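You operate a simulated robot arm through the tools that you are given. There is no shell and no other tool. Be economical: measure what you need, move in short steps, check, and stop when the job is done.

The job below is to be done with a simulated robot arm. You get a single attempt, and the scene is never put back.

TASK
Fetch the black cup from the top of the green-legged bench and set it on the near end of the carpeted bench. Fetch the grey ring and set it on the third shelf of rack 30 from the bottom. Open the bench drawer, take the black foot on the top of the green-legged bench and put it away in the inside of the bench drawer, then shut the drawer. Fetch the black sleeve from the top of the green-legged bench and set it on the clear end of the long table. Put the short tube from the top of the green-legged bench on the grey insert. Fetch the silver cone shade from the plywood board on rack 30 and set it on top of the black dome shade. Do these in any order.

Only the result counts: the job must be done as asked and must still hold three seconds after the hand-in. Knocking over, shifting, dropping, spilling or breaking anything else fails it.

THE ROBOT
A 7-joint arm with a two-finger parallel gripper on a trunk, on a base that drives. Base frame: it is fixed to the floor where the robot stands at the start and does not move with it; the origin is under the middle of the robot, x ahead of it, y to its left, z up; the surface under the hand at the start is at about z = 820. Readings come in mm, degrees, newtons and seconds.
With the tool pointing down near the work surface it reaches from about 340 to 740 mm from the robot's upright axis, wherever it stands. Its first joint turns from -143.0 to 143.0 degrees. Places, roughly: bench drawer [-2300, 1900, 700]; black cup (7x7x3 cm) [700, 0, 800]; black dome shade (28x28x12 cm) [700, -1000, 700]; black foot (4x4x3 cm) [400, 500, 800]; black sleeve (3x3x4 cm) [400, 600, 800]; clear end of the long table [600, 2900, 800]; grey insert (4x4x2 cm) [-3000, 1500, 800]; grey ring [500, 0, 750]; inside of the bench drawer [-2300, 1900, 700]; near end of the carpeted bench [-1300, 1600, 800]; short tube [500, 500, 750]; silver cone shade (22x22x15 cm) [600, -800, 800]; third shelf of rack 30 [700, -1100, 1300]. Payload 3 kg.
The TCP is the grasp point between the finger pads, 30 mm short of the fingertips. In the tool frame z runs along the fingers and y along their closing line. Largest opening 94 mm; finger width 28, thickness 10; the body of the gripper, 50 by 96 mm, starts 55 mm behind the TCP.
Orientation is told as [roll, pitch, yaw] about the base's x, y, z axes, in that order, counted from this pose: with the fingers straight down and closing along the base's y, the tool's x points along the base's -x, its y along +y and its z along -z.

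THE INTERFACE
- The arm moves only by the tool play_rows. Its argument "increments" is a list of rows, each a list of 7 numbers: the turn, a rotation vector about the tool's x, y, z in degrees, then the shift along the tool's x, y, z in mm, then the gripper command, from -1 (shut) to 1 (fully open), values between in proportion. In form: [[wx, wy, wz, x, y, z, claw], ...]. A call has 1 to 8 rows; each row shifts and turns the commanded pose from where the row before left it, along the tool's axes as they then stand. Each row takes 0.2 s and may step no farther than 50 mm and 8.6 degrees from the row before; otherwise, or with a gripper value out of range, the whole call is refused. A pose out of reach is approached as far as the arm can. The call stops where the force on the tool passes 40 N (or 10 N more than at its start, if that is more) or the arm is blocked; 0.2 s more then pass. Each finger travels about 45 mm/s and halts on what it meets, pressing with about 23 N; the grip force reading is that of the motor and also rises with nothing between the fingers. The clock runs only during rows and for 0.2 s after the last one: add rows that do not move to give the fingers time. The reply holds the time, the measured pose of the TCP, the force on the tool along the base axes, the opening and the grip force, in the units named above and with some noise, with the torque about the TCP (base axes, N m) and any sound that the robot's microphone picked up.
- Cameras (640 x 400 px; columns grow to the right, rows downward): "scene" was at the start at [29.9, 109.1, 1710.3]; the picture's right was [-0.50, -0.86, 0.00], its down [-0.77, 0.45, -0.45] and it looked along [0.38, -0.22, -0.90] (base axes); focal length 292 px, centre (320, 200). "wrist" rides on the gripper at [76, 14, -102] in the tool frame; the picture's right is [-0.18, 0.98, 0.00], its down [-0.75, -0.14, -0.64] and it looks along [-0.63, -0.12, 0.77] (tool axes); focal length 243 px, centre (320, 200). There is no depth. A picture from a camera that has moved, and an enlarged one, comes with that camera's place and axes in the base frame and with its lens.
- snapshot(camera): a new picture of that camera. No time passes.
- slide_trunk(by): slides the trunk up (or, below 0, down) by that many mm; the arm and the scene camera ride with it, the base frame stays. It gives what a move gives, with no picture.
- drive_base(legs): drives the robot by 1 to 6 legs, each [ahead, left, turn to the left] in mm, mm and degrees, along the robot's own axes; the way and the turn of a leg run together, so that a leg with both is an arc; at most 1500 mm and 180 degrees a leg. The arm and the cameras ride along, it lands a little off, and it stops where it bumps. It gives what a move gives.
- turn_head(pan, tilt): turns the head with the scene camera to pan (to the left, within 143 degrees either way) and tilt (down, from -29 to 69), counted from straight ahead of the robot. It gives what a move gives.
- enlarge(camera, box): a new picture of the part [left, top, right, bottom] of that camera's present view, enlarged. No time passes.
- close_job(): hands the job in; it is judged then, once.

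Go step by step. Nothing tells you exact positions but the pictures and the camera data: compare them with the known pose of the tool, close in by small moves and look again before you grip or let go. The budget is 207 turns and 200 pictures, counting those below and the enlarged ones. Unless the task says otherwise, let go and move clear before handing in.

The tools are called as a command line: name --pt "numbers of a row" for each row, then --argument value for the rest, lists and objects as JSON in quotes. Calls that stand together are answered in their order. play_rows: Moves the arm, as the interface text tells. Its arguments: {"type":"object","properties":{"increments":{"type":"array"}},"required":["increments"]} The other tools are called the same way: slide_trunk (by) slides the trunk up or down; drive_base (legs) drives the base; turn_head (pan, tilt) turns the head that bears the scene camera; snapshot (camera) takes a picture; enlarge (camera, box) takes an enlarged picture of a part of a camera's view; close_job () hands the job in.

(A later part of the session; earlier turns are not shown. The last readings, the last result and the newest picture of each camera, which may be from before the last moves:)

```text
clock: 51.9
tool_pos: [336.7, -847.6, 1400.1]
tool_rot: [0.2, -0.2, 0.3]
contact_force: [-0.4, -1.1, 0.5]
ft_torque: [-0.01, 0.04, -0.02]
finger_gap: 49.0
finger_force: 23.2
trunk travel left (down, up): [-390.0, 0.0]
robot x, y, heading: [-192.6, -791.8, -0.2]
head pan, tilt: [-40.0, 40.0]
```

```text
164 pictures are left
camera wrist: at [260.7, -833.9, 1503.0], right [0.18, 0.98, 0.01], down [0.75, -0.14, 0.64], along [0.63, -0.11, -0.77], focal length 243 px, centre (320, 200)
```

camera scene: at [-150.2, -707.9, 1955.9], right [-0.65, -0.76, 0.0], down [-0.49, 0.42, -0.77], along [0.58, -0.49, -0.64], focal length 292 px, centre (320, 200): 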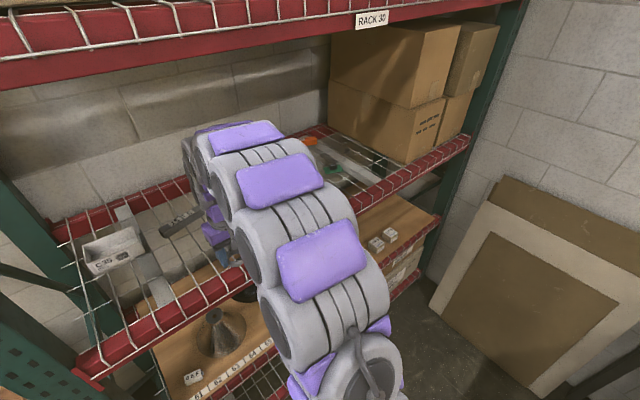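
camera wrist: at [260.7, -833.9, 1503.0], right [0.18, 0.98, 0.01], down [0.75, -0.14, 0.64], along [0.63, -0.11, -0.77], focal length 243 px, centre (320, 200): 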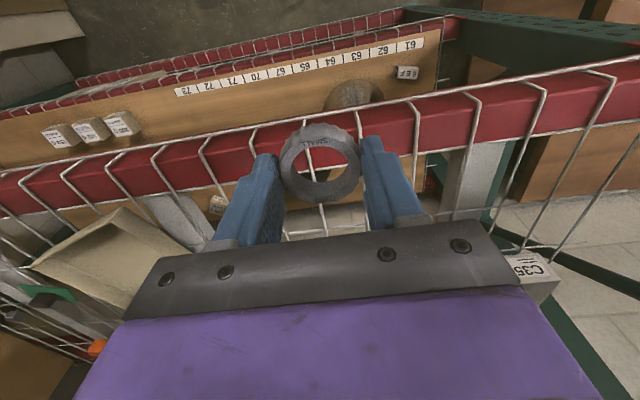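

The arm is lower now and clear. I'll move in above the chosen crossing.

play_rows --pt "0 0 0 -35 10 4 -0.4" --pt "0 0 0 -35 10 4 -0.4" --pt "0 0 0 -35 10 4 -0.4" --pt "0 0 0 -34 10 3 -0.4" --pt "0 0 0 0 0 0 -0.4" --pt "0 0 0 0 0 0 -0.4" --pt "0 0 0 0 0 0 -0.4"

snapshot --camera "wrist"

turn_head --pan -5 --tilt 40

snapshot --camera "scene"

```text
clock: 53.5
tool_pos: [475.0, -805.7, 1385.3]
tool_rot: [0.3, -0.2, 0.3]
contact_force: [-0.9, 0.3, 0.2]
ft_torque: [-0.01, -0.01, 0.03]
finger_gap: 49.0
finger_force: 23.7
trunk travel left (down, up): [-390.0, 0.0]
robot x, y, heading: [-188.7, -794.2, 0.0]
head pan, tilt: [-40.0, 40.0]
```

```text
163 pictures are left
camera wrist: at [400.7, -792.3, 1487.6], right [0.18, 0.98, 0.01], down [0.75, -0.14, 0.64], along [0.63, -0.11, -0.77], focal length 243 px, centre (320, 200)
```

wrist: 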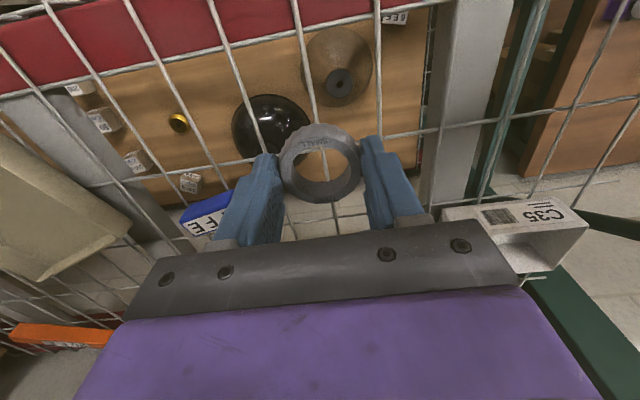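

```text
clock: 54.5
tool_pos: [475.1, -805.5, 1384.9]
tool_rot: [0.3, -0.2, 0.3]
contact_force: [0.5, -0.9, -0.6]
ft_torque: [0.0, -0.02, -0.01]
finger_gap: 48.9
finger_force: 23.1
trunk travel left (down, up): [-390.0, 0.0]
robot x, y, heading: [-191.0, -794.0, -0.4]
head pan, tilt: [-5.0, 40.0]
```

```text
162 pictures are left
camera scene: at [-128.8, -660.2, 1955.7], right [-0.09, -1.0, 0.0], down [-0.64, 0.06, -0.76], along [0.76, -0.07, -0.65], focal length 292 px, centre (320, 200)
```

scene: 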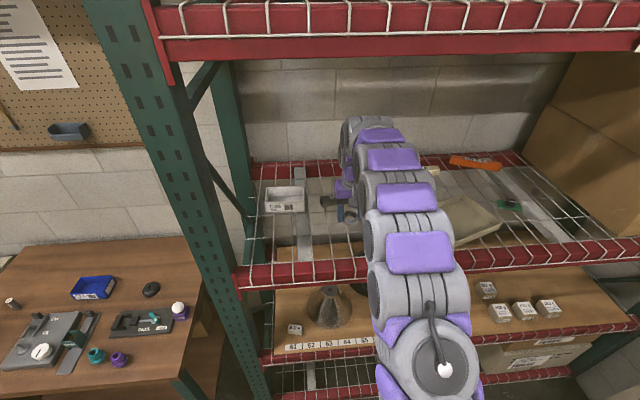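

I'll zoom the wrist view for a precise fix on the crossing.

enlarge --camera "wrist" --box '[240, 80, 400, 240]'

enlarge --camera "scene" --box '[280, 170, 400, 250]'

```text
2.50 times, centred on (320, 160) of wrist
camera zoom: at [400.7, -792.1, 1487.5], right [0.18, 0.98, 0.01], down [0.75, -0.14, 0.64], along [0.63, -0.11, -0.77], focal length 606 px, centre (320, 300)
```

zoom: 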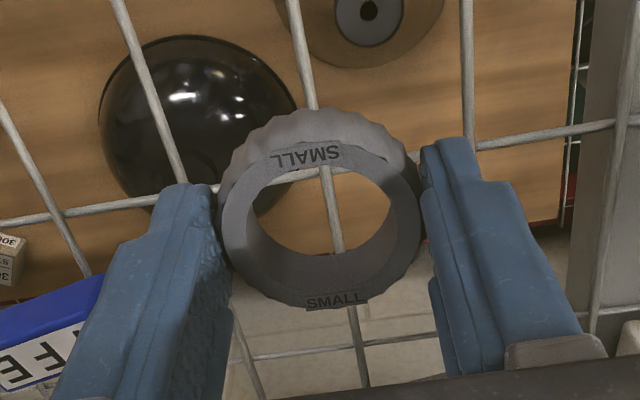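

```text
5.00 times, centred on (340, 210) of scene
camera zoom: at [-128.8, -660.2, 1955.7], right [-0.09, -1.0, 0.0], down [-0.64, 0.06, -0.76], along [0.76, -0.07, -0.65], focal length 1458 px, centre (220, 150)
```

zoom: 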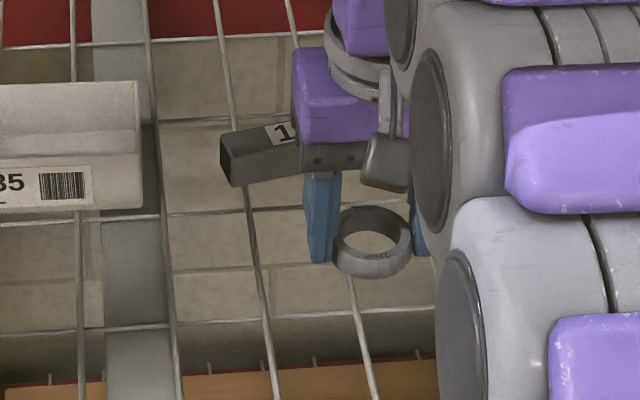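

Combining the views puts the crossing at about (514,-809) with the wire at z 1268. I'll shift and lower part of the way.

play_rows --pt "0 0 0 -39 -3 0 -0.4" --pt "0 0 0 0 0 30 -0.4" --pt "0 0 0 0 0 25 -0.4" --pt "0 0 0 0 0 0 -0.4" --pt "0 0 0 0 0 0 -0.4"

enlarge --camera "wrist" --box '[240, 80, 400, 240]'

enlarge --camera "scene" --box '[280, 170, 400, 250]'

```text
clock: 55.7
tool_pos: [513.5, -806.4, 1330.6]
tool_rot: [0.3, -0.2, 0.2]
contact_force: [0.9, 0.4, -0.3]
ft_torque: [-0.03, 0.01, 0.0]
finger_gap: 48.9
finger_force: 22.9
trunk travel left (down, up): [-390.0, 0.0]
robot x, y, heading: [-193.2, -798.9, -0.2]
head pan, tilt: [-5.0, 40.0]
```

```text
2.50 times, centred on (320, 160) of wrist
camera zoom: at [438.6, -792.4, 1433.5], right [0.18, 0.98, 0.01], down [0.75, -0.14, 0.64], along [0.63, -0.11, -0.76], focal length 606 px, centre (320, 300)
```

zoom: 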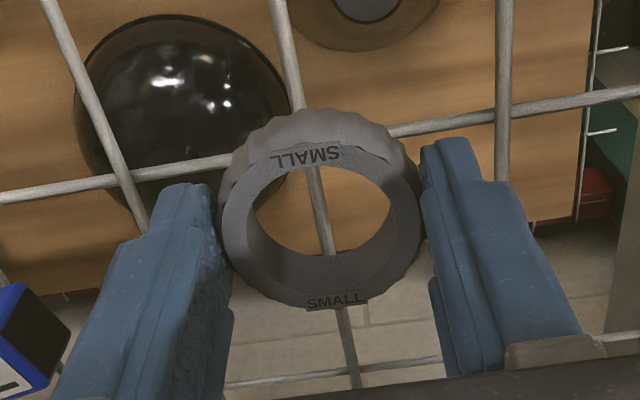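

```text
5.00 times, centred on (340, 210) of scene
camera zoom: at [-129.1, -660.0, 1955.7], right [-0.09, -1.0, 0.0], down [-0.64, 0.06, -0.76], along [0.76, -0.07, -0.64], focal length 1458 px, centre (220, 150)
```

zoom: 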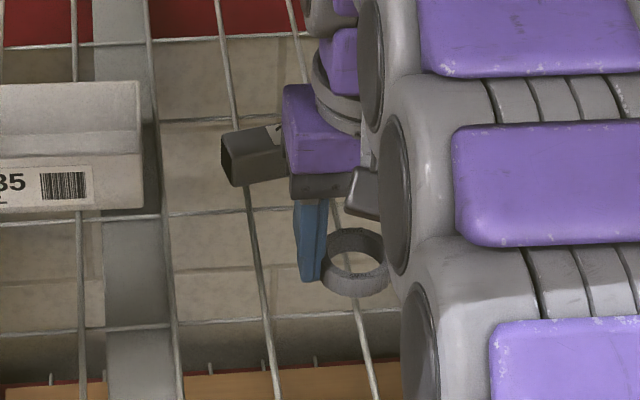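

The offset is about +3 mm in x and -2 mm in y. I'll lower further in small steps.

play_rows --pt "0 0 0 -3 -2.5 10 -0.4" --pt "0 0 0 0 0 10 -0.4" --pt "0 0 0 0 0 5 -0.4" --pt "0 0 0 0 0 0 -0.4" --pt "0 0 0 0 0 0 -0.4"

enlarge --camera "wrist" --box '[240, 80, 400, 240]'

enlarge --camera "scene" --box '[280, 170, 400, 250]'

```text
clock: 56.9
tool_pos: [516.5, -809.5, 1303.9]
tool_rot: [0.3, -0.1, 0.4]
contact_force: [-0.4, -0.1, 0.6]
ft_torque: [0.01, -0.03, -0.01]
finger_gap: 48.8
finger_force: 22.8
trunk travel left (down, up): [-390.0, 0.0]
robot x, y, heading: [-191.8, -793.3, -0.1]
head pan, tilt: [-5.0, 40.0]
```

```text
2.50 times, centred on (320, 160) of wrist
camera zoom: at [441.5, -796.7, 1406.9], right [0.18, 0.98, 0.01], down [0.75, -0.14, 0.64], along [0.63, -0.11, -0.77], focal length 606 px, centre (320, 300)
```

zoom: 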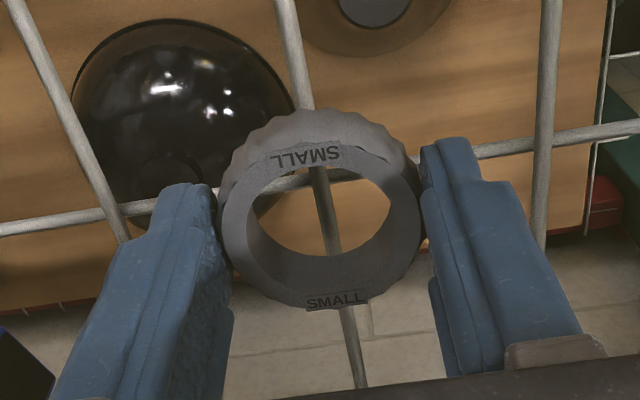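

```text
5.00 times, centred on (340, 210) of scene
camera zoom: at [-128.1, -660.1, 1955.7], right [-0.09, -1.0, 0.0], down [-0.64, 0.06, -0.76], along [0.76, -0.07, -0.65], focal length 1458 px, centre (220, 150)
```

zoom: 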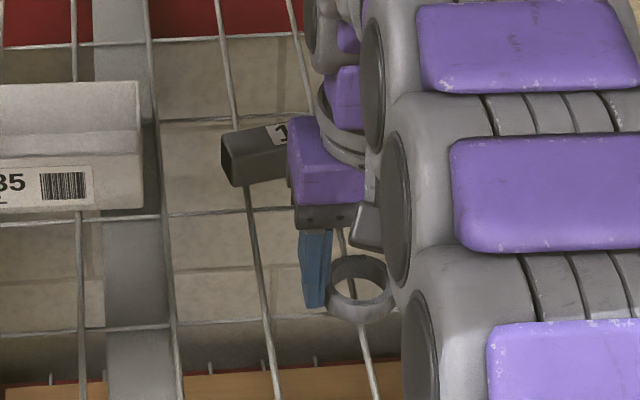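

It is aligned over the crossing. I'll lower slowly until contact.

play_rows --pt "0 0 0 0 0 3 -0.4" --pt "0 0 0 0 0 0 -0.4" --pt "0 0 0 0 0 3 -0.4" --pt "0 0 0 0 0 0 -0.4"

play_rows --pt "0 0 0 0 0 3 -0.4" --pt "0 0 0 0 0 0 -0.4"

```text
clock: 57.9
tool_pos: [518.7, -811.1, 1298.9]
tool_rot: [0.3, -0.2, 0.3]
contact_force: [-0.5, 0.2, 0.3]
ft_torque: [0.0, 0.04, -0.02]
finger_gap: 48.9
finger_force: 23.0
trunk travel left (down, up): [-390.0, 0.0]
robot x, y, heading: [-190.9, -798.4, -0.1]
head pan, tilt: [-5.0, 40.0]
```

```text
clock: 58.5
tool_pos: [517.6, -810.1, 1296.2]
tool_rot: [0.3, -0.2, 0.3]
contact_force: [0.5, -0.5, -0.3]
ft_torque: [0.02, 0.0, -0.03]
finger_gap: 49.0
finger_force: 22.5
trunk travel left (down, up): [-390.0, 0.0]
robot x, y, heading: [-190.9, -792.5, -0.4]
head pan, tilt: [-5.0, 40.0]
```

play_rows --pt "0 0 0 0 0 2 -0.4" --pt "0 0 0 0 0 0 -0.4"

play_rows --pt "0 0 0 0 0 2 -0.4" --pt "0 0 0 0 0 0 -0.4"

play_rows --pt "0 0 0 0 0 2 -0.4" --pt "0 0 0 0 0 0 -0.4"

enlarge --camera "wrist" --box '[240, 80, 400, 240]'

enlarge --camera "scene" --box '[310, 200, 370, 250]'

```text
clock: 59.1
tool_pos: [518.2, -810.4, 1292.8]
tool_rot: [0.3, -0.2, 0.4]
contact_force: [-0.6, 1.0, -0.4]
ft_torque: [0.01, -0.02, 0.01]
finger_gap: 49.0
finger_force: 23.3
trunk travel left (down, up): [-390.0, 0.0]
robot x, y, heading: [-193.5, -792.9, -0.2]
head pan, tilt: [-5.0, 40.0]
```

```text
clock: 59.7
tool_pos: [518.4, -811.8, 1291.5]
tool_rot: [0.2, -0.2, 0.4]
contact_force: [-0.4, 1.6, 0.6]
ft_torque: [0.04, 0.01, 0.02]
finger_gap: 48.9
finger_force: 22.8
trunk travel left (down, up): [-390.0, 0.0]
robot x, y, heading: [-192.0, -797.0, 0.0]
head pan, tilt: [-5.0, 40.0]
```

```text
clock: 60.3
tool_pos: [518.1, -812.1, 1291.0]
tool_rot: [0.2, -0.4, 0.4]
contact_force: [-0.1, 0.1, 8.4]
ft_torque: [-0.16, 0.05, 0.03]
finger_gap: 48.9
finger_force: 23.4
trunk travel left (down, up): [-390.0, 0.0]
robot x, y, heading: [-190.1, -791.3, -0.3]
head pan, tilt: [-5.0, 40.0]
```

```text
2.50 times, centred on (320, 160) of wrist
camera zoom: at [442.2, -797.5, 1395.0], right [0.18, 0.98, 0.01], down [0.75, -0.14, 0.64], along [0.64, -0.11, -0.76], focal length 606 px, centre (320, 300)
```

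zoom: 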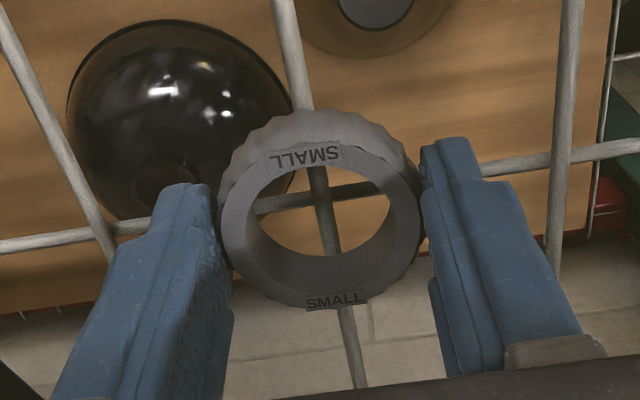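

```text
8.00 times, centred on (340, 225) of scene
camera zoom: at [-129.6, -660.4, 1955.9], right [-0.09, -1.0, 0.0], down [-0.64, 0.06, -0.76], along [0.76, -0.07, -0.64], focal length 2334 px, centre (160, 0)
```

zoom: 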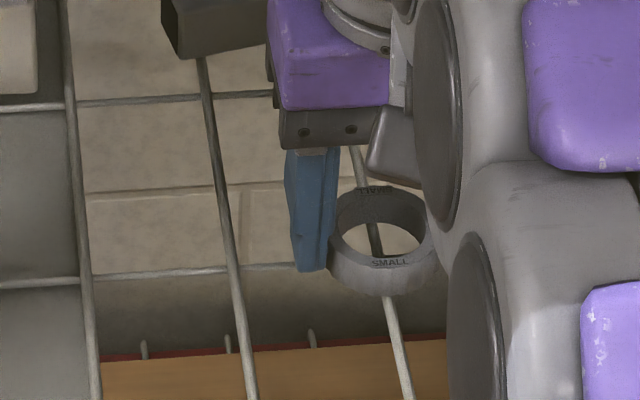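

The ring has touched down, with the crossing within about 3 mm of its centre. I'll release, lift straight up and check.

play_rows --pt "0 0 0 0 0 -1 0.1" --pt "0 0 0 0 0 0 0.2" --pt "0 0 0 0 0 0 0.35" --pt "0 0 0 0 0 0 0.35" --pt "0 0 0 0 0 0 0.35" --pt "0 0 0 0 0 -20 0.35" --pt "0 0 0 0 0 -40 0.35" --pt "0 0 0 0 0 -45 0.35"

snapshot --camera "wrist"

enlarge --camera "scene" --box '[310, 200, 370, 250]'

```text
clock: 62.1
tool_pos: [517.0, -814.3, 1395.8]
tool_rot: [0.3, -0.1, 0.3]
contact_force: [0.1, 0.3, 0.1]
ft_torque: [0.01, 0.0, 0.0]
finger_gap: 63.6
finger_force: 0.1
trunk travel left (down, up): [-390.0, 0.0]
robot x, y, heading: [-193.5, -792.1, -0.4]
head pan, tilt: [-5.0, 40.0]
```

```text
153 pictures are left
camera wrist: at [441.8, -799.8, 1499.7], right [0.18, 0.98, 0.01], down [0.75, -0.14, 0.64], along [0.63, -0.11, -0.77], focal length 243 px, centre (320, 200)
```

wrist: 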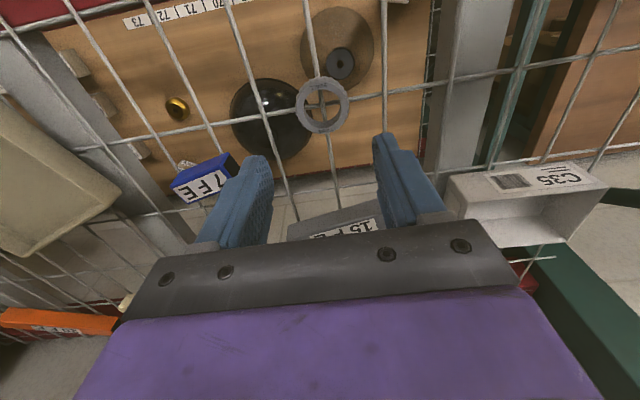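

```text
8.00 times, centred on (340, 225) of scene
camera zoom: at [-129.2, -660.2, 1955.8], right [-0.09, -1.0, 0.0], down [-0.64, 0.06, -0.76], along [0.76, -0.07, -0.64], focal length 2334 px, centre (160, 0)
```

zoom: 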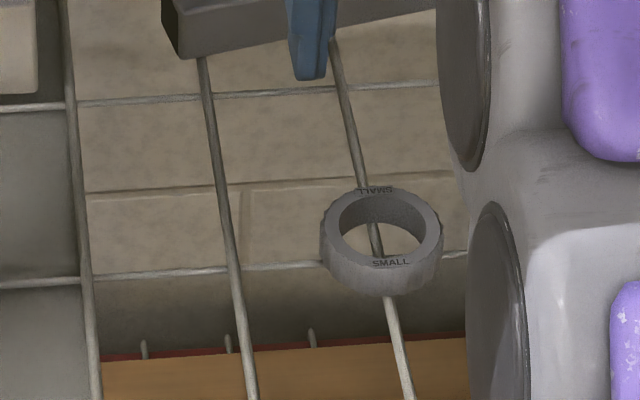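

The ring lies flat on the crossing. I'll withdraw, lower the trunk and study the cone and dome.

play_rows --pt "0 0 0 40 0 -5 0.35" --pt "0 0 0 48 0 0 0.35" --pt "0 0 0 48 0 0 0.35" --pt "0 0 0 48 0 0 0.35" --pt "0 0 0 48 -5 0 0.35" --pt "0 0 0 48 -5 0 0.35" --pt "0 0 0 0 0 0 0.35"

drive_base --legs '[[-200, 0, 0]]'

slide_trunk --by -350

turn_head --pan 0 --tilt 35

snapshot --camera "scene"

snapshot --camera "wrist"

```text
clock: 63.7
tool_pos: [239.2, -821.4, 1400.6]
tool_rot: [0.2, 0.0, 0.3]
contact_force: [-0.6, 0.3, 0.3]
ft_torque: [0.0, 0.01, 0.02]
finger_gap: 63.6
finger_force: 0.0
trunk travel left (down, up): [-390.0, 0.0]
robot x, y, heading: [-188.6, -796.7, -0.1]
head pan, tilt: [-5.0, 40.0]
```

```text
clock: 65.3
tool_pos: [33.5, -817.5, 1400.1]
tool_rot: [0.4, -0.2, 0.6]
contact_force: [-0.1, -0.4, -0.5]
ft_torque: [-0.01, 0.01, 0.0]
finger_gap: 63.6
finger_force: 0.1
trunk travel left (down, up): [-390.0, 0.0]
robot x, y, heading: [-395.2, -793.3, 0.1]
head pan, tilt: [-5.0, 40.0]
```

```text
clock: 68.8
tool_pos: [32.2, -818.7, 1050.6]
tool_rot: [0.4, -0.2, 0.7]
contact_force: [0.1, -0.4, 0.2]
ft_torque: [-0.05, 0.01, -0.01]
finger_gap: 63.6
finger_force: 0.1
trunk travel left (down, up): [-40.0, 350.0]
robot x, y, heading: [-391.7, -790.2, 0.3]
head pan, tilt: [-5.0, 40.0]
```

```text
clock: 69.4
tool_pos: [31.8, -819.2, 1049.7]
tool_rot: [0.3, -0.2, 0.7]
contact_force: [-0.1, 0.0, -0.8]
ft_torque: [-0.01, 0.0, 0.0]
finger_gap: 63.6
finger_force: 0.0
trunk travel left (down, up): [-40.0, 350.0]
robot x, y, heading: [-396.7, -794.6, 0.2]
head pan, tilt: [0.0, 35.0]
```

```text
151 pictures are left
camera scene: at [-333.0, -652.3, 1613.3], right [0.0, -1.0, 0.0], down [-0.58, 0.0, -0.82], along [0.82, 0.0, -0.58], focal length 292 px, centre (320, 200)
```

scene: 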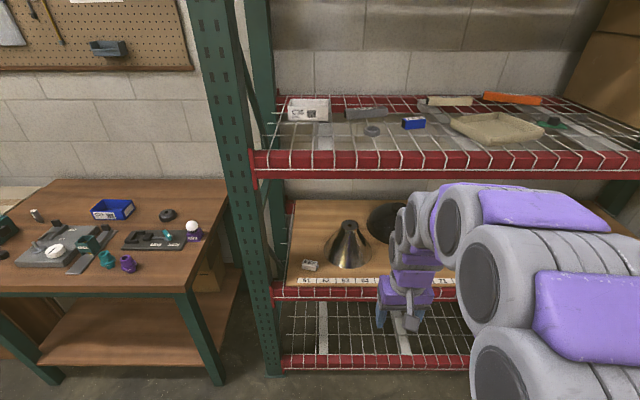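

```text
150 pictures are left
camera wrist: at [-43.2, -805.3, 1153.6], right [0.17, 0.99, 0.01], down [0.75, -0.14, 0.64], along [0.64, -0.11, -0.76], focal length 243 px, centre (320, 200)
```

wrist: 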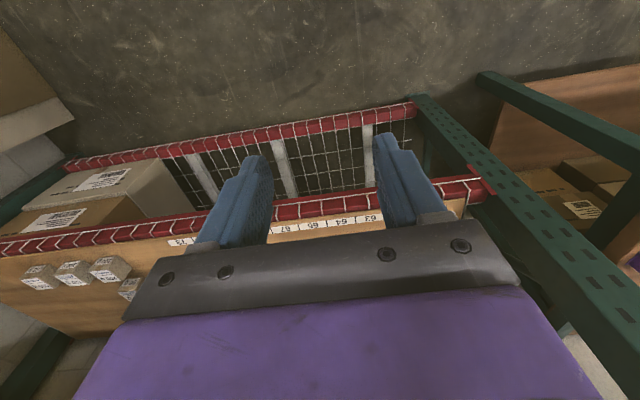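

The arm hides part of the dome. I'll zoom on the cone first, then move the arm right for a clearer view.

enlarge --camera "scene" --box '[280, 190, 430, 300]'

play_rows --pt "0 0 0 0 -48 0 0.9" --pt "0 0 0 0 -48 0 0.9" --pt "0 0 0 0 -48 0 0.9" --pt "0 0 0 0 -48 0 0.9" --pt "0 0 0 0 -48 0 0.9" --pt "0 0 0 0 0 0 0.9"

enlarge --camera "scene" --box '[270, 170, 470, 300]'

```text
3.64 times, centred on (355, 245) of scene
camera zoom: at [-333.0, -652.3, 1613.3], right [0.0, -1.0, 0.0], down [-0.58, 0.0, -0.82], along [0.82, 0.0, -0.58], focal length 1061 px, centre (193, 36)
```

zoom: 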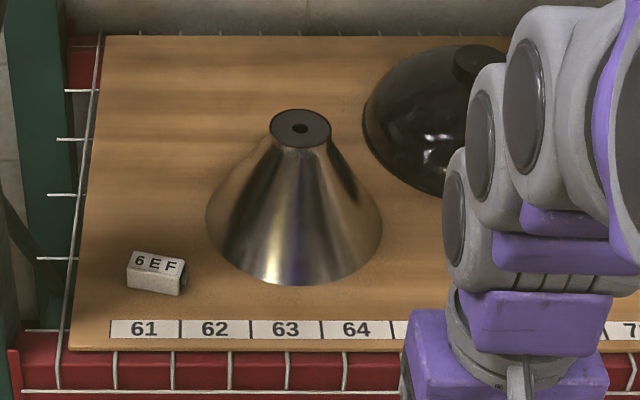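

```text
clock: 70.8
tool_pos: [30.8, -1058.4, 1051.6]
tool_rot: [0.4, -0.2, 0.7]
contact_force: [-0.4, -0.1, 0.6]
ft_torque: [-0.01, -0.05, -0.02]
finger_gap: 89.7
finger_force: 0.1
trunk travel left (down, up): [-40.0, 350.0]
robot x, y, heading: [-394.3, -795.2, 0.1]
head pan, tilt: [0.0, 35.0]
```

```text
3.08 times, centred on (370, 235) of scene
camera zoom: at [-332.8, -655.8, 1613.7], right [0.0, -1.0, 0.0], down [-0.57, 0.0, -0.82], along [0.82, 0.0, -0.57], focal length 898 px, centre (166, 92)
```

zoom: 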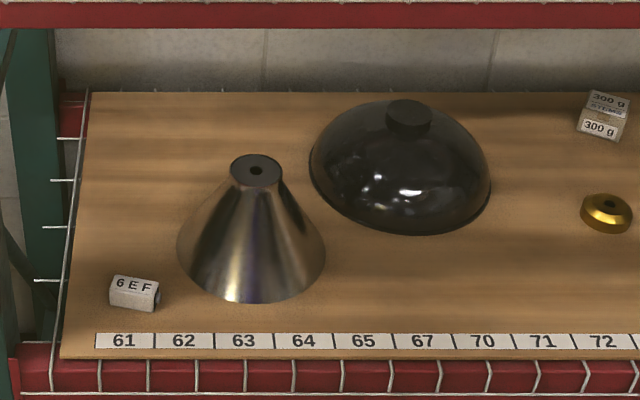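

Now both shades are in view, and I need to see whether the cone has a collar to grip.

enlarge --camera "scene" --box '[310, 205, 360, 245]'

enlarge --camera "scene" --box '[360, 190, 440, 250]'

slide_trunk --by -40

turn_head --pan 0 --tilt 25

snapshot --camera "scene"

```text
10.00 times, centred on (335, 225) of scene
camera zoom: at [-332.8, -655.8, 1613.7], right [0.0, -1.0, 0.0], down [-0.57, 0.0, -0.82], along [0.82, 0.0, -0.57], focal length 2917 px, centre (170, -50)
```

zoom: 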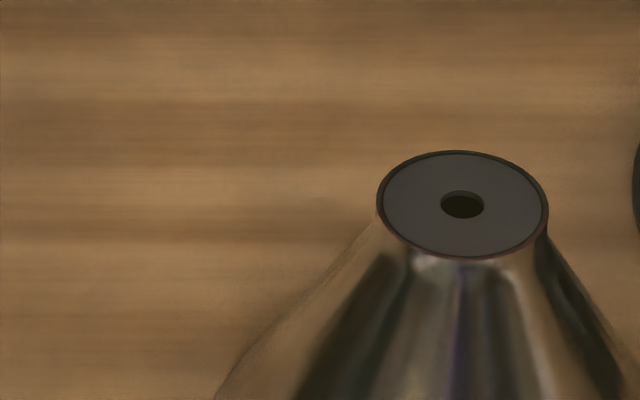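

```text
6.67 times, centred on (400, 220) of scene
camera zoom: at [-332.8, -655.8, 1613.7], right [0.0, -1.0, 0.0], down [-0.57, 0.0, -0.82], along [0.82, 0.0, -0.57], focal length 1945 px, centre (-213, 67)
```

zoom: 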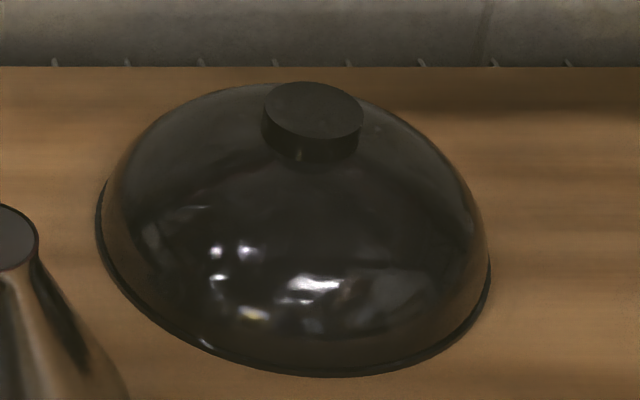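

```text
clock: 71.7
tool_pos: [31.6, -1058.3, 1010.3]
tool_rot: [0.4, -0.3, 0.7]
contact_force: [0.8, 0.4, 0.5]
ft_torque: [0.03, -0.03, 0.05]
finger_gap: 89.3
finger_force: 0.0
trunk travel left (down, up): [0.0, 390.0]
robot x, y, heading: [-393.8, -795.8, 0.1]
head pan, tilt: [0.0, 35.0]
```

```text
clock: 72.4
tool_pos: [31.9, -1059.1, 1012.2]
tool_rot: [0.4, -0.3, 0.7]
contact_force: [-0.1, -0.7, 0.4]
ft_torque: [0.01, -0.02, -0.01]
finger_gap: 89.3
finger_force: 0.0
trunk travel left (down, up): [0.0, 390.0]
robot x, y, heading: [-394.6, -793.0, 0.3]
head pan, tilt: [0.0, 25.0]
```

```text
145 pictures are left
camera scene: at [-328.8, -654.8, 1589.3], right [0.0, -1.0, 0.0], down [-0.42, 0.0, -0.91], along [0.91, 0.0, -0.42], focal length 292 px, centre (320, 200)
```

scene: 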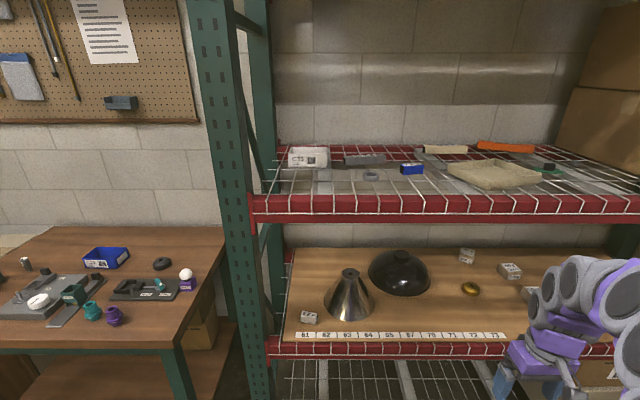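

I estimate the cone's collar top at (568,-771,858) and the dome's knob at (721,-1008,~842). I'll tilt the tool about 75° forward so the arm can reach under the third shelf.

play_rows --pt "0 -8.5 0 0 0 0 0.6" --pt "0 -8.5 0 0 0 0 0.6" --pt "0 -8.5 0 0 0 0 0.6" --pt "0 -8.5 0 0 0 0 0.6" --pt "0 -8.5 0 0 0 0 0.6" --pt "0 -8.5 0 0 0 0 0.6" --pt "0 -8.5 0 0 0 0 0.6" --pt "0 -8.5 0 0 0 0 0.6"

play_rows --pt "0 -7 0 0 0 0 0.6" --pt "0 0 0 0 0 0 0.6" --pt "0 0 0 0 0 0 0.6"

snapshot --camera "wrist"

snapshot --camera "scene"

```text
clock: 74.2
tool_pos: [40.5, -1078.6, 1025.2]
tool_rot: [4.9, -70.0, -5.7]
contact_force: [-3.2, 0.2, -3.2]
ft_torque: [-0.01, -0.31, 0.03]
finger_gap: 75.3
finger_force: 0.0
out of reach, approached as far as the arm can: row 7, 8
trunk travel left (down, up): [0.0, 390.0]
robot x, y, heading: [-394.4, -794.0, 0.3]
head pan, tilt: [0.0, 25.0]
```

```text
clock: 75.0
tool_pos: [37.1, -1086.5, 1021.8]
tool_rot: [1.4, -75.3, -0.7]
contact_force: [-0.1, -0.2, -0.4]
ft_torque: [-0.02, 0.02, 0.03]
finger_gap: 75.2
finger_force: 0.0
out of reach, approached as far as the arm can: row 1
trunk travel left (down, up): [0.0, 390.0]
robot x, y, heading: [-392.3, -793.4, -0.0]
head pan, tilt: [0.0, 25.0]
```

```text
144 pictures are left
camera wrist: at [-81.7, -1073.2, 974.8], right [0.03, 0.98, 0.18], down [-0.43, -0.15, 0.89], along [0.9, -0.11, 0.42], focal length 243 px, centre (320, 200)
```

wrist: 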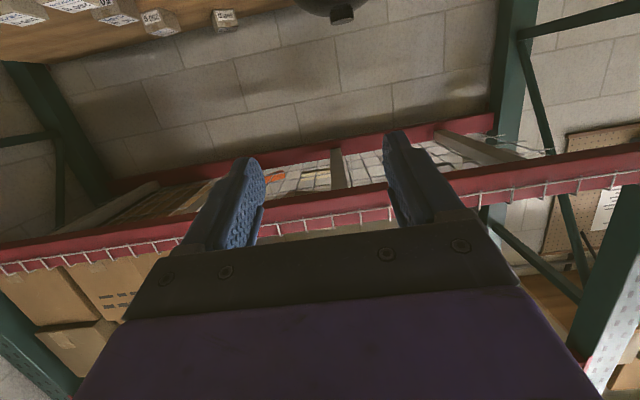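

```text
143 pictures are left
camera scene: at [-330.0, -655.7, 1589.5], right [0.0, -1.0, 0.0], down [-0.42, 0.0, -0.91], along [0.91, 0.0, -0.42], focal length 292 px, centre (320, 200)
```

scene: 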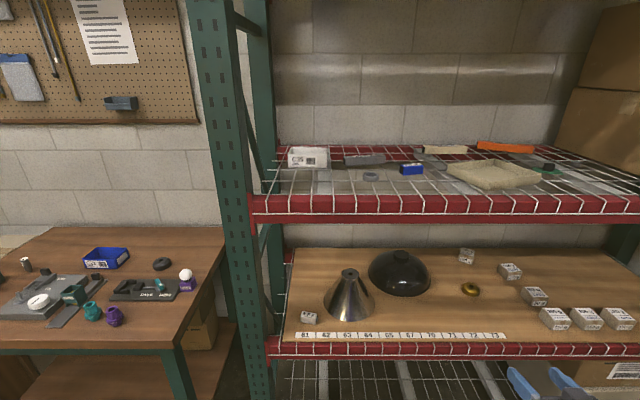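

The tool is tilted about 75° and clear. I'll move it left toward the cone's line while extending slightly.

play_rows --pt "0 0 0 -5 45 20 0.6" --pt "0 0 0 -5 45 20 0.6" --pt "0 0 0 -5 45 20 0.6" --pt "0 0 0 -5 45 20 0.6" --pt "0 0 0 -5 45 20 0.6" --pt "0 0 0 -5 45 20 0.6" --pt "0 0 0 -5 45 20 0.6" --pt "0 0 0 0 0 0 0.6"

snapshot --camera "wrist"

snapshot --camera "scene"

```text
clock: 76.8
tool_pos: [89.0, -1042.0, 1057.7]
tool_rot: [1.7, -75.3, -0.9]
contact_force: [0.5, 0.2, -0.1]
ft_torque: [-0.02, 0.0, 0.01]
finger_gap: 75.2
finger_force: 0.0
out of reach, approached as far as the arm can: row 1, 2, 3, 4, 5, 6, 7
trunk travel left (down, up): [0.0, 390.0]
robot x, y, heading: [-393.9, -792.0, 0.3]
head pan, tilt: [0.0, 25.0]
```

```text
142 pictures are left
camera wrist: at [-29.1, -1029.3, 1010.9], right [0.03, 0.98, 0.19], down [-0.43, -0.15, 0.89], along [0.9, -0.11, 0.41], focal length 243 px, centre (320, 200)
```

wrist: 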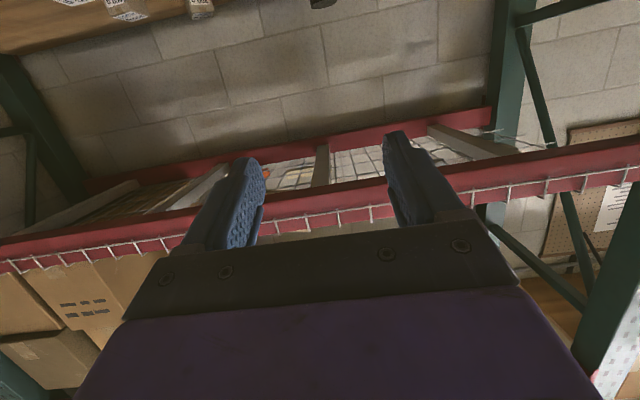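

```text
141 pictures are left
camera scene: at [-329.7, -655.3, 1589.4], right [0.0, -1.0, 0.0], down [-0.42, 0.0, -0.91], along [0.91, 0.0, -0.42], focal length 292 px, centre (320, 200)
```

scene: 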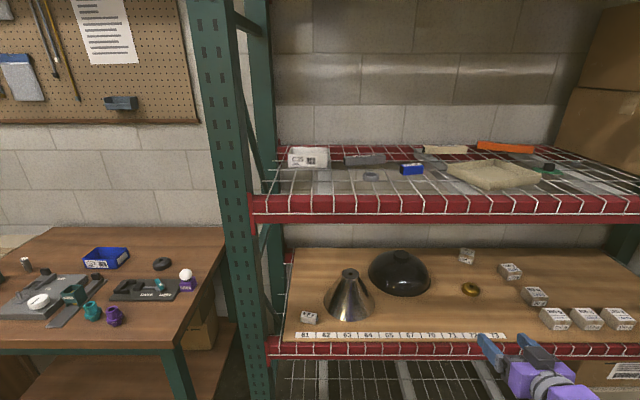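

The folded arm is at a joint limit. I'll back the base up and stretch the arm out before moving sideways.

drive_base --legs '[[-200, 0, 0]]'

play_rows --pt "0 0 0 12 0 45 0.6" --pt "0 0 0 12 0 45 0.6" --pt "0 0 0 0 25 40 0.6" --pt "0 0 0 0 25 40 0.6" --pt "0 0 0 0 45 0 0.6" --pt "0 0 0 0 45 0 0.6" --pt "0 0 0 0 45 0 0.6" --pt "0 0 0 0 0 0 0.6"

snapshot --camera "scene"

```text
clock: 78.4
tool_pos: [-109.9, -1043.4, 1058.1]
tool_rot: [1.6, -75.2, -0.9]
contact_force: [-0.2, -0.3, -0.9]
ft_torque: [0.0, -0.01, 0.03]
finger_gap: 75.4
finger_force: 0.0
trunk travel left (down, up): [0.0, 390.0]
robot x, y, heading: [-593.0, -794.2, 0.1]
head pan, tilt: [0.0, 25.0]
```

```text
clock: 80.2
tool_pos: [47.1, -855.6, 993.4]
tool_rot: [1.2, -75.2, -0.5]
contact_force: [-0.4, -0.6, 0.2]
ft_torque: [0.04, -0.02, 0.02]
finger_gap: 75.3
finger_force: 0.2
trunk travel left (down, up): [0.0, 390.0]
robot x, y, heading: [-589.9, -793.4, -0.2]
head pan, tilt: [0.0, 25.0]
```

```text
140 pictures are left
camera scene: at [-526.4, -652.9, 1589.1], right [0.0, -1.0, 0.0], down [-0.42, 0.0, -0.91], along [0.91, 0.0, -0.42], focal length 292 px, centre (320, 200)
```

scene: 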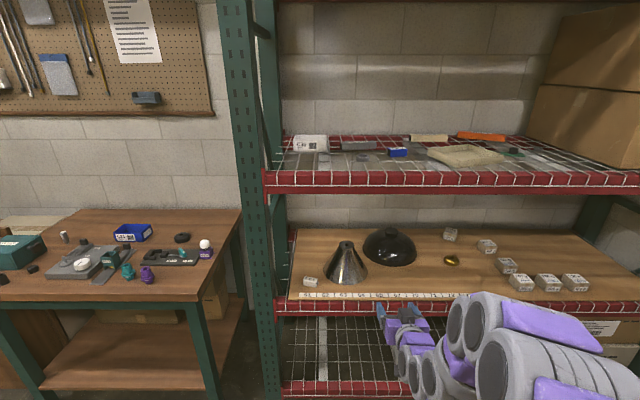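

The stretched pose works. I'll line up with the cone in y and drive forward partway, then look.

play_rows --pt "0 0 0 10 42 0 0.6" --pt "0 0 0 10 42 0 0.6" --pt "0 0 0 0 0 0 0.6"

drive_base --legs '[[290, 0, 0]]'

play_rows --pt "0 0 0 0 0 0 0.6" --pt "0 0 0 0 0 0 0.6" --pt "0 0 0 0 0 0 0.6" --pt "0 0 0 0 0 0 0.6"

snapshot --camera "wrist"

snapshot --camera "scene"

```text
clock: 81.0
tool_pos: [40.6, -769.1, 974.5]
tool_rot: [1.4, -75.3, -0.7]
contact_force: [0.2, -0.4, -0.3]
ft_torque: [0.01, 0.0, -0.03]
finger_gap: 75.3
finger_force: 0.0
trunk travel left (down, up): [0.0, 390.0]
robot x, y, heading: [-590.5, -793.8, -0.0]
head pan, tilt: [0.0, 25.0]
```

```text
clock: 83.0
tool_pos: [332.0, -767.8, 973.4]
tool_rot: [1.1, -75.3, -0.4]
contact_force: [-0.4, 0.3, -0.7]
ft_torque: [-0.01, 0.01, 0.01]
finger_gap: 75.2
finger_force: 0.1
trunk travel left (down, up): [0.0, 390.0]
robot x, y, heading: [-301.2, -795.3, 0.2]
head pan, tilt: [0.0, 25.0]
```

```text
clock: 84.0
tool_pos: [329.8, -767.5, 974.6]
tool_rot: [1.1, -75.3, -0.5]
contact_force: [0.5, 0.6, -0.4]
ft_torque: [0.0, -0.02, 0.02]
finger_gap: 75.2
finger_force: 0.1
trunk travel left (down, up): [0.0, 390.0]
robot x, y, heading: [-304.6, -798.1, -0.0]
head pan, tilt: [0.0, 25.0]
```

```text
139 pictures are left
camera wrist: at [212.6, -754.5, 927.8], right [0.04, 0.98, 0.18], down [-0.43, -0.15, 0.89], along [0.9, -0.11, 0.42], focal length 243 px, centre (320, 200)
```

wrist: 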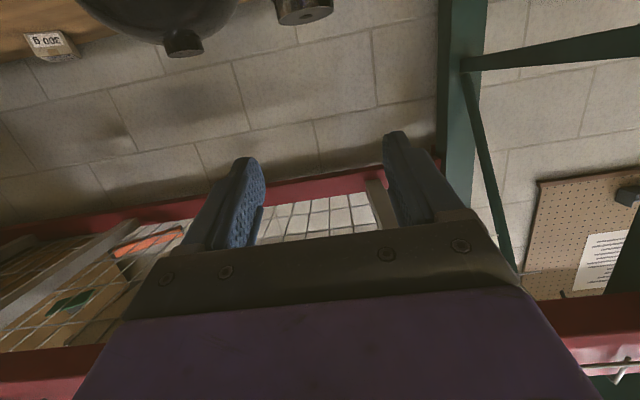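

```text
138 pictures are left
camera scene: at [-236.3, -652.1, 1589.0], right [0.0, -1.0, 0.0], down [-0.42, 0.0, -0.91], along [0.91, 0.0, -0.42], focal length 292 px, centre (320, 200)
```

scene: 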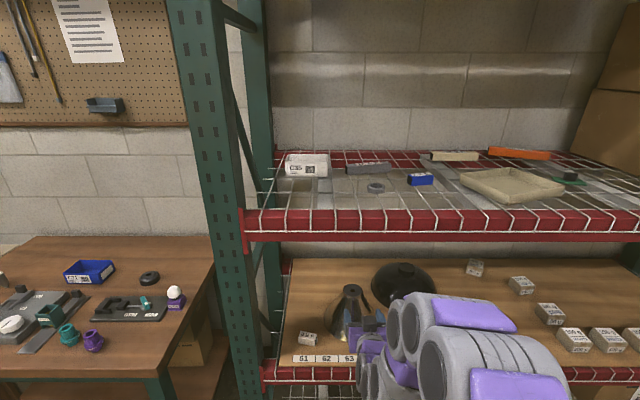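

The wrist view agrees: cone top near (568,-772,855). I'll lower to just above the collar while still in front of the cone.

play_rows --pt "0 0 0 46 0 12 0.6" --pt "0 0 0 46 0 12 0.6" --pt "0 0 0 0 0 0 0.6" --pt "0 0 0 0 0 0 0.6"

snapshot --camera "wrist"

turn_head --pan 20 --tilt 32

snapshot --camera "scene"

```text
clock: 85.0
tool_pos: [328.8, -769.1, 880.2]
tool_rot: [1.2, -75.2, -0.6]
contact_force: [0.2, -0.2, 0.6]
ft_torque: [0.04, -0.02, -0.01]
finger_gap: 75.3
finger_force: 0.1
trunk travel left (down, up): [0.0, 390.0]
robot x, y, heading: [-305.8, -795.2, -0.2]
head pan, tilt: [0.0, 25.0]
```

```text
137 pictures are left
camera wrist: at [211.1, -755.6, 833.4], right [0.04, 0.98, 0.18], down [-0.43, -0.15, 0.89], along [0.9, -0.11, 0.41], focal length 243 px, centre (320, 200)
```

wrist: 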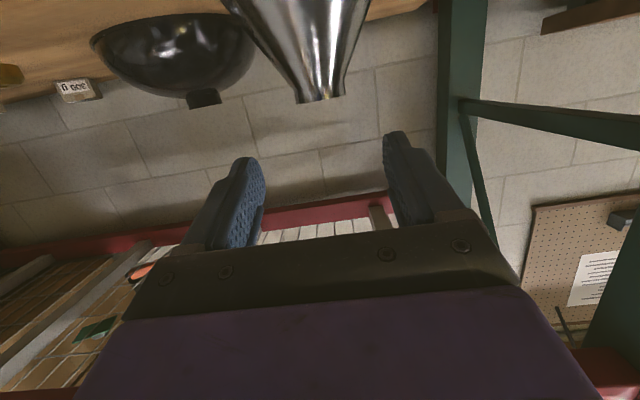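

```text
clock: 85.8
tool_pos: [330.0, -769.3, 880.6]
tool_rot: [1.3, -75.3, -0.5]
contact_force: [-0.3, 0.1, 0.1]
ft_torque: [0.01, 0.01, 0.01]
finger_gap: 75.3
finger_force: 0.0
trunk travel left (down, up): [0.0, 390.0]
robot x, y, heading: [-304.6, -792.0, -0.0]
head pan, tilt: [20.0, 32.0]
```

```text
136 pictures are left
camera scene: at [-243.9, -621.6, 1577.9], right [0.34, -0.94, 0.0], down [-0.5, -0.18, -0.85], along [0.8, 0.29, -0.53], focal length 292 px, centre (320, 200)
```

scene: 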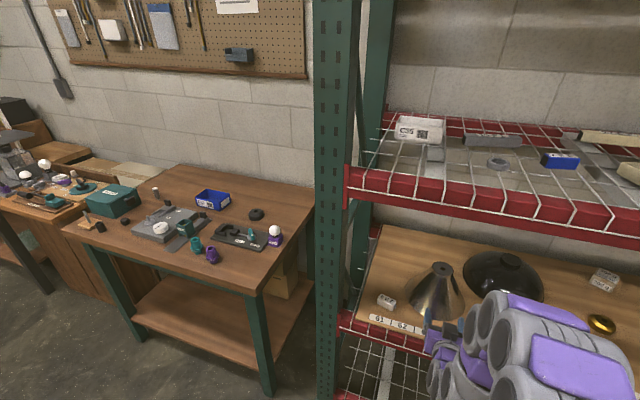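

The cone's top looks to be near z 850. I'll drive 140 mm closer and lower 18 mm, then check again.

drive_base --legs '[[140, 0, 0]]'

play_rows --pt "0 0 0 17 0 5 0.6" --pt "0 0 0 0 0 0 0.6" --pt "0 0 0 0 0 0 0.6" --pt "0 0 0 0 0 0 0.6"

snapshot --camera "wrist"

snapshot --camera "scene"

```text
clock: 87.1
tool_pos: [469.2, -770.9, 879.9]
tool_rot: [1.1, -75.3, -0.5]
contact_force: [0.4, 1.2, 0.7]
ft_torque: [0.01, 0.01, 0.04]
finger_gap: 75.2
finger_force: 0.0
trunk travel left (down, up): [0.0, 390.0]
robot x, y, heading: [-162.9, -794.9, -0.1]
head pan, tilt: [20.0, 32.0]
```

```text
clock: 88.1
tool_pos: [466.5, -770.3, 862.8]
tool_rot: [1.2, -75.3, -0.7]
contact_force: [0.3, 0.9, 0.5]
ft_torque: [-0.01, -0.03, 0.04]
finger_gap: 75.6
finger_force: 0.1
trunk travel left (down, up): [0.0, 390.0]
robot x, y, heading: [-165.1, -796.1, -0.3]
head pan, tilt: [20.0, 32.0]
```

```text
135 pictures are left
camera wrist: at [349.8, -756.6, 816.5], right [0.04, 0.98, 0.18], down [-0.43, -0.15, 0.89], along [0.9, -0.11, 0.42], focal length 243 px, centre (320, 200)
```

wrist: 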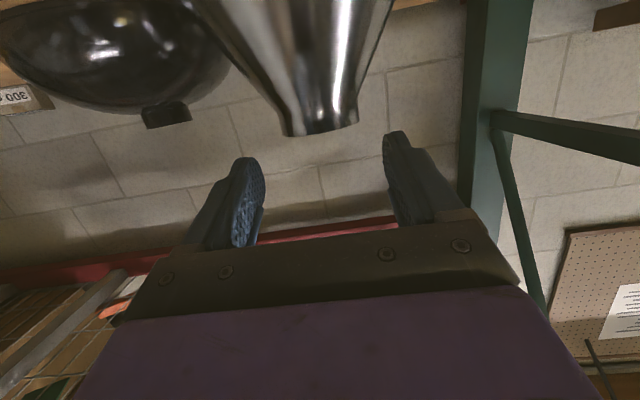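

```text
134 pictures are left
camera scene: at [-103.6, -621.7, 1577.9], right [0.34, -0.94, 0.0], down [-0.5, -0.18, -0.85], along [0.8, 0.29, -0.53], focal length 292 px, centre (320, 200)
```

scene: 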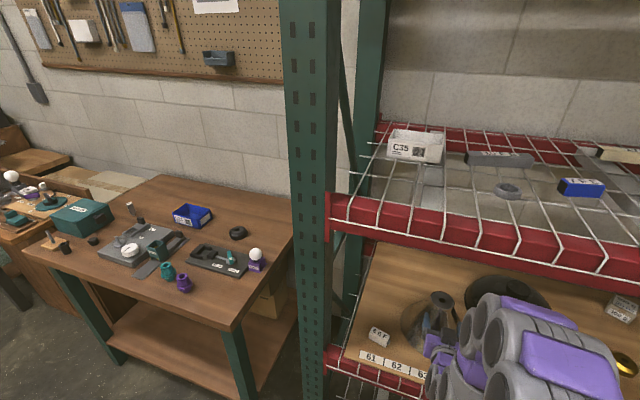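

The collar is about 68 mm across, centred near x 572, y -770, with its top at about 847. I'll open fully and advance around it.

play_rows --pt "0 0 0 15.5 0 4 1" --pt "0 0 0 0 0 0 1" --pt "0 0 0 -9 0 34 1" --pt "0 0 0 -9 0 34 1" --pt "0 0 0 -9 0 34 1" --pt "0 0 0 0 0 0 1"

snapshot --camera "wrist"

enlarge --camera "scene" --box '[380, 260, 520, 360]'

```text
clock: 89.5
tool_pos: [574.3, -768.7, 847.9]
tool_rot: [1.1, -75.3, -0.4]
contact_force: [0.2, 0.5, 0.5]
ft_torque: [0.0, 0.01, 0.03]
finger_gap: 94.0
finger_force: 0.0
trunk travel left (down, up): [0.0, 390.0]
robot x, y, heading: [-165.1, -793.9, -0.3]
head pan, tilt: [20.0, 32.0]
```

```text
133 pictures are left
camera wrist: at [455.9, -754.3, 801.0], right [0.04, 0.98, 0.18], down [-0.43, -0.15, 0.89], along [0.9, -0.11, 0.41], focal length 243 px, centre (320, 200)
```

wrist: 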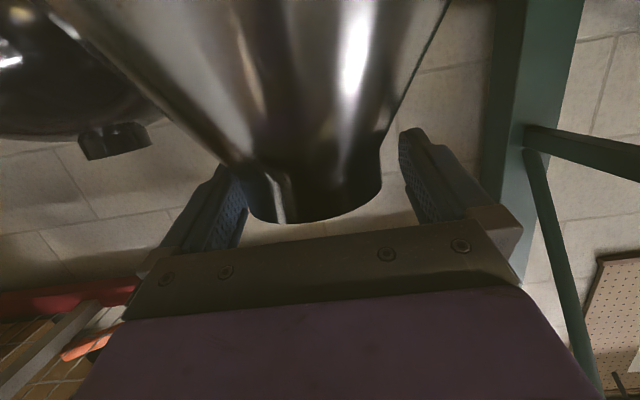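

```text
4.00 times, centred on (450, 310) of scene
camera zoom: at [-102.8, -621.6, 1577.9], right [0.34, -0.94, 0.0], down [-0.5, -0.18, -0.85], along [0.8, 0.29, -0.53], focal length 1167 px, centre (-200, -240)
```

zoom: 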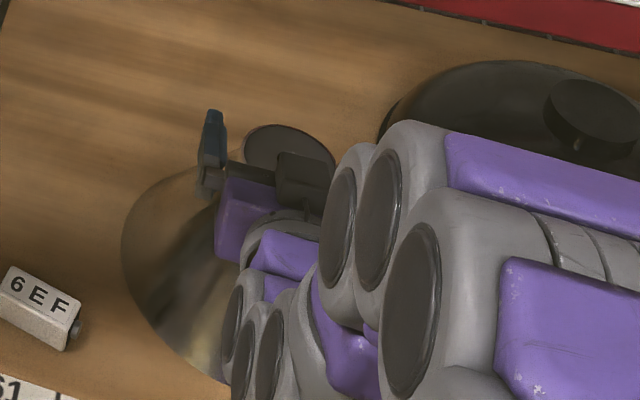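

The fingers straddle the collar well, so I'll close gently.

play_rows --pt "0 0 0 0 0 0 0.6" --pt "0 0 0 0 0 0 0.3" --pt "0 0 0 0 0 0 0.1" --pt "0 0 0 0 0 0 0.0" --pt "0 0 0 0 0 0 0.0" --pt "0 0 0 0 0 0 0.0"

snapshot --camera "wrist"

```text
clock: 90.9
tool_pos: [573.6, -768.3, 848.3]
tool_rot: [1.2, -75.3, -0.6]
contact_force: [-2.7, -1.1, 0.7]
ft_torque: [0.22, 0.23, 0.11]
finger_gap: 73.0
finger_force: 23.2
trunk travel left (down, up): [0.0, 390.0]
robot x, y, heading: [-165.3, -794.1, -0.0]
head pan, tilt: [20.0, 32.0]
```

```text
131 pictures are left
camera wrist: at [455.7, -754.5, 801.3], right [0.04, 0.98, 0.18], down [-0.43, -0.15, 0.89], along [0.9, -0.11, 0.42], focal length 243 px, centre (320, 200)
```

wrist: 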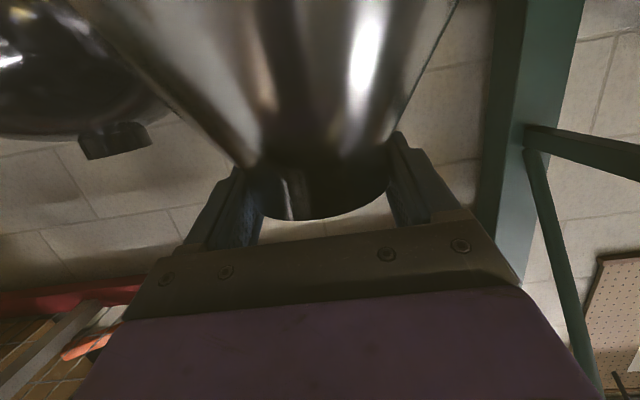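

The gap reads 73 mm with a firm grip. I'll try a small lift to see whether it holds.

play_rows --pt "0 0 0 -4.8 0 -1.3 0.0" --pt "0 0 0 -4.8 0 -1.3 0.0" --pt "0 0 0 0 0 0 0.0" --pt "0 0 0 0 0 0 0.0"

snapshot --camera "wrist"

enlarge --camera "scene" --box '[380, 260, 520, 360]'

```text
clock: 91.9
tool_pos: [573.3, -769.0, 858.5]
tool_rot: [1.1, -75.4, -0.6]
contact_force: [-0.3, 0.4, -2.5]
ft_torque: [0.02, 0.0, 0.01]
finger_gap: 71.9
finger_force: 23.1
trunk travel left (down, up): [0.0, 390.0]
robot x, y, heading: [-160.6, -792.4, 0.2]
head pan, tilt: [20.0, 32.0]
```

```text
130 pictures are left
camera wrist: at [455.8, -754.9, 811.3], right [0.04, 0.98, 0.18], down [-0.43, -0.15, 0.89], along [0.9, -0.11, 0.42], focal length 243 px, centre (320, 200)
```

wrist: 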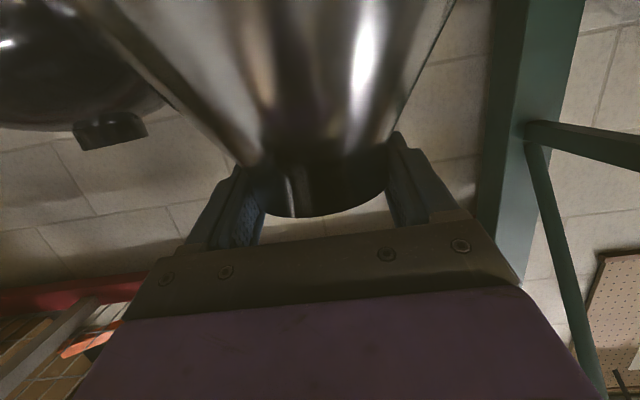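

```text
4.00 times, centred on (450, 310) of scene
camera zoom: at [-102.3, -621.6, 1577.8], right [0.34, -0.94, 0.0], down [-0.5, -0.18, -0.85], along [0.8, 0.29, -0.53], focal length 1167 px, centre (-200, -240)
```

zoom: 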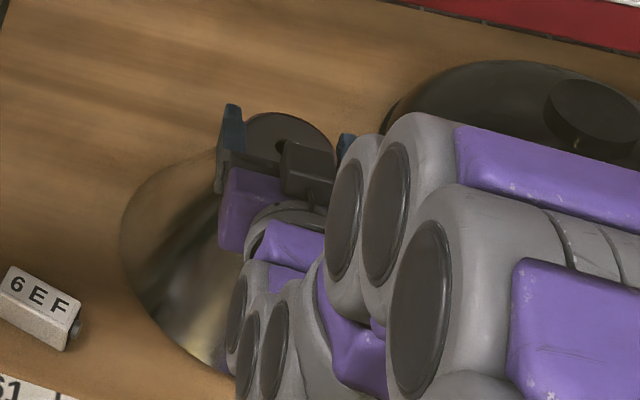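

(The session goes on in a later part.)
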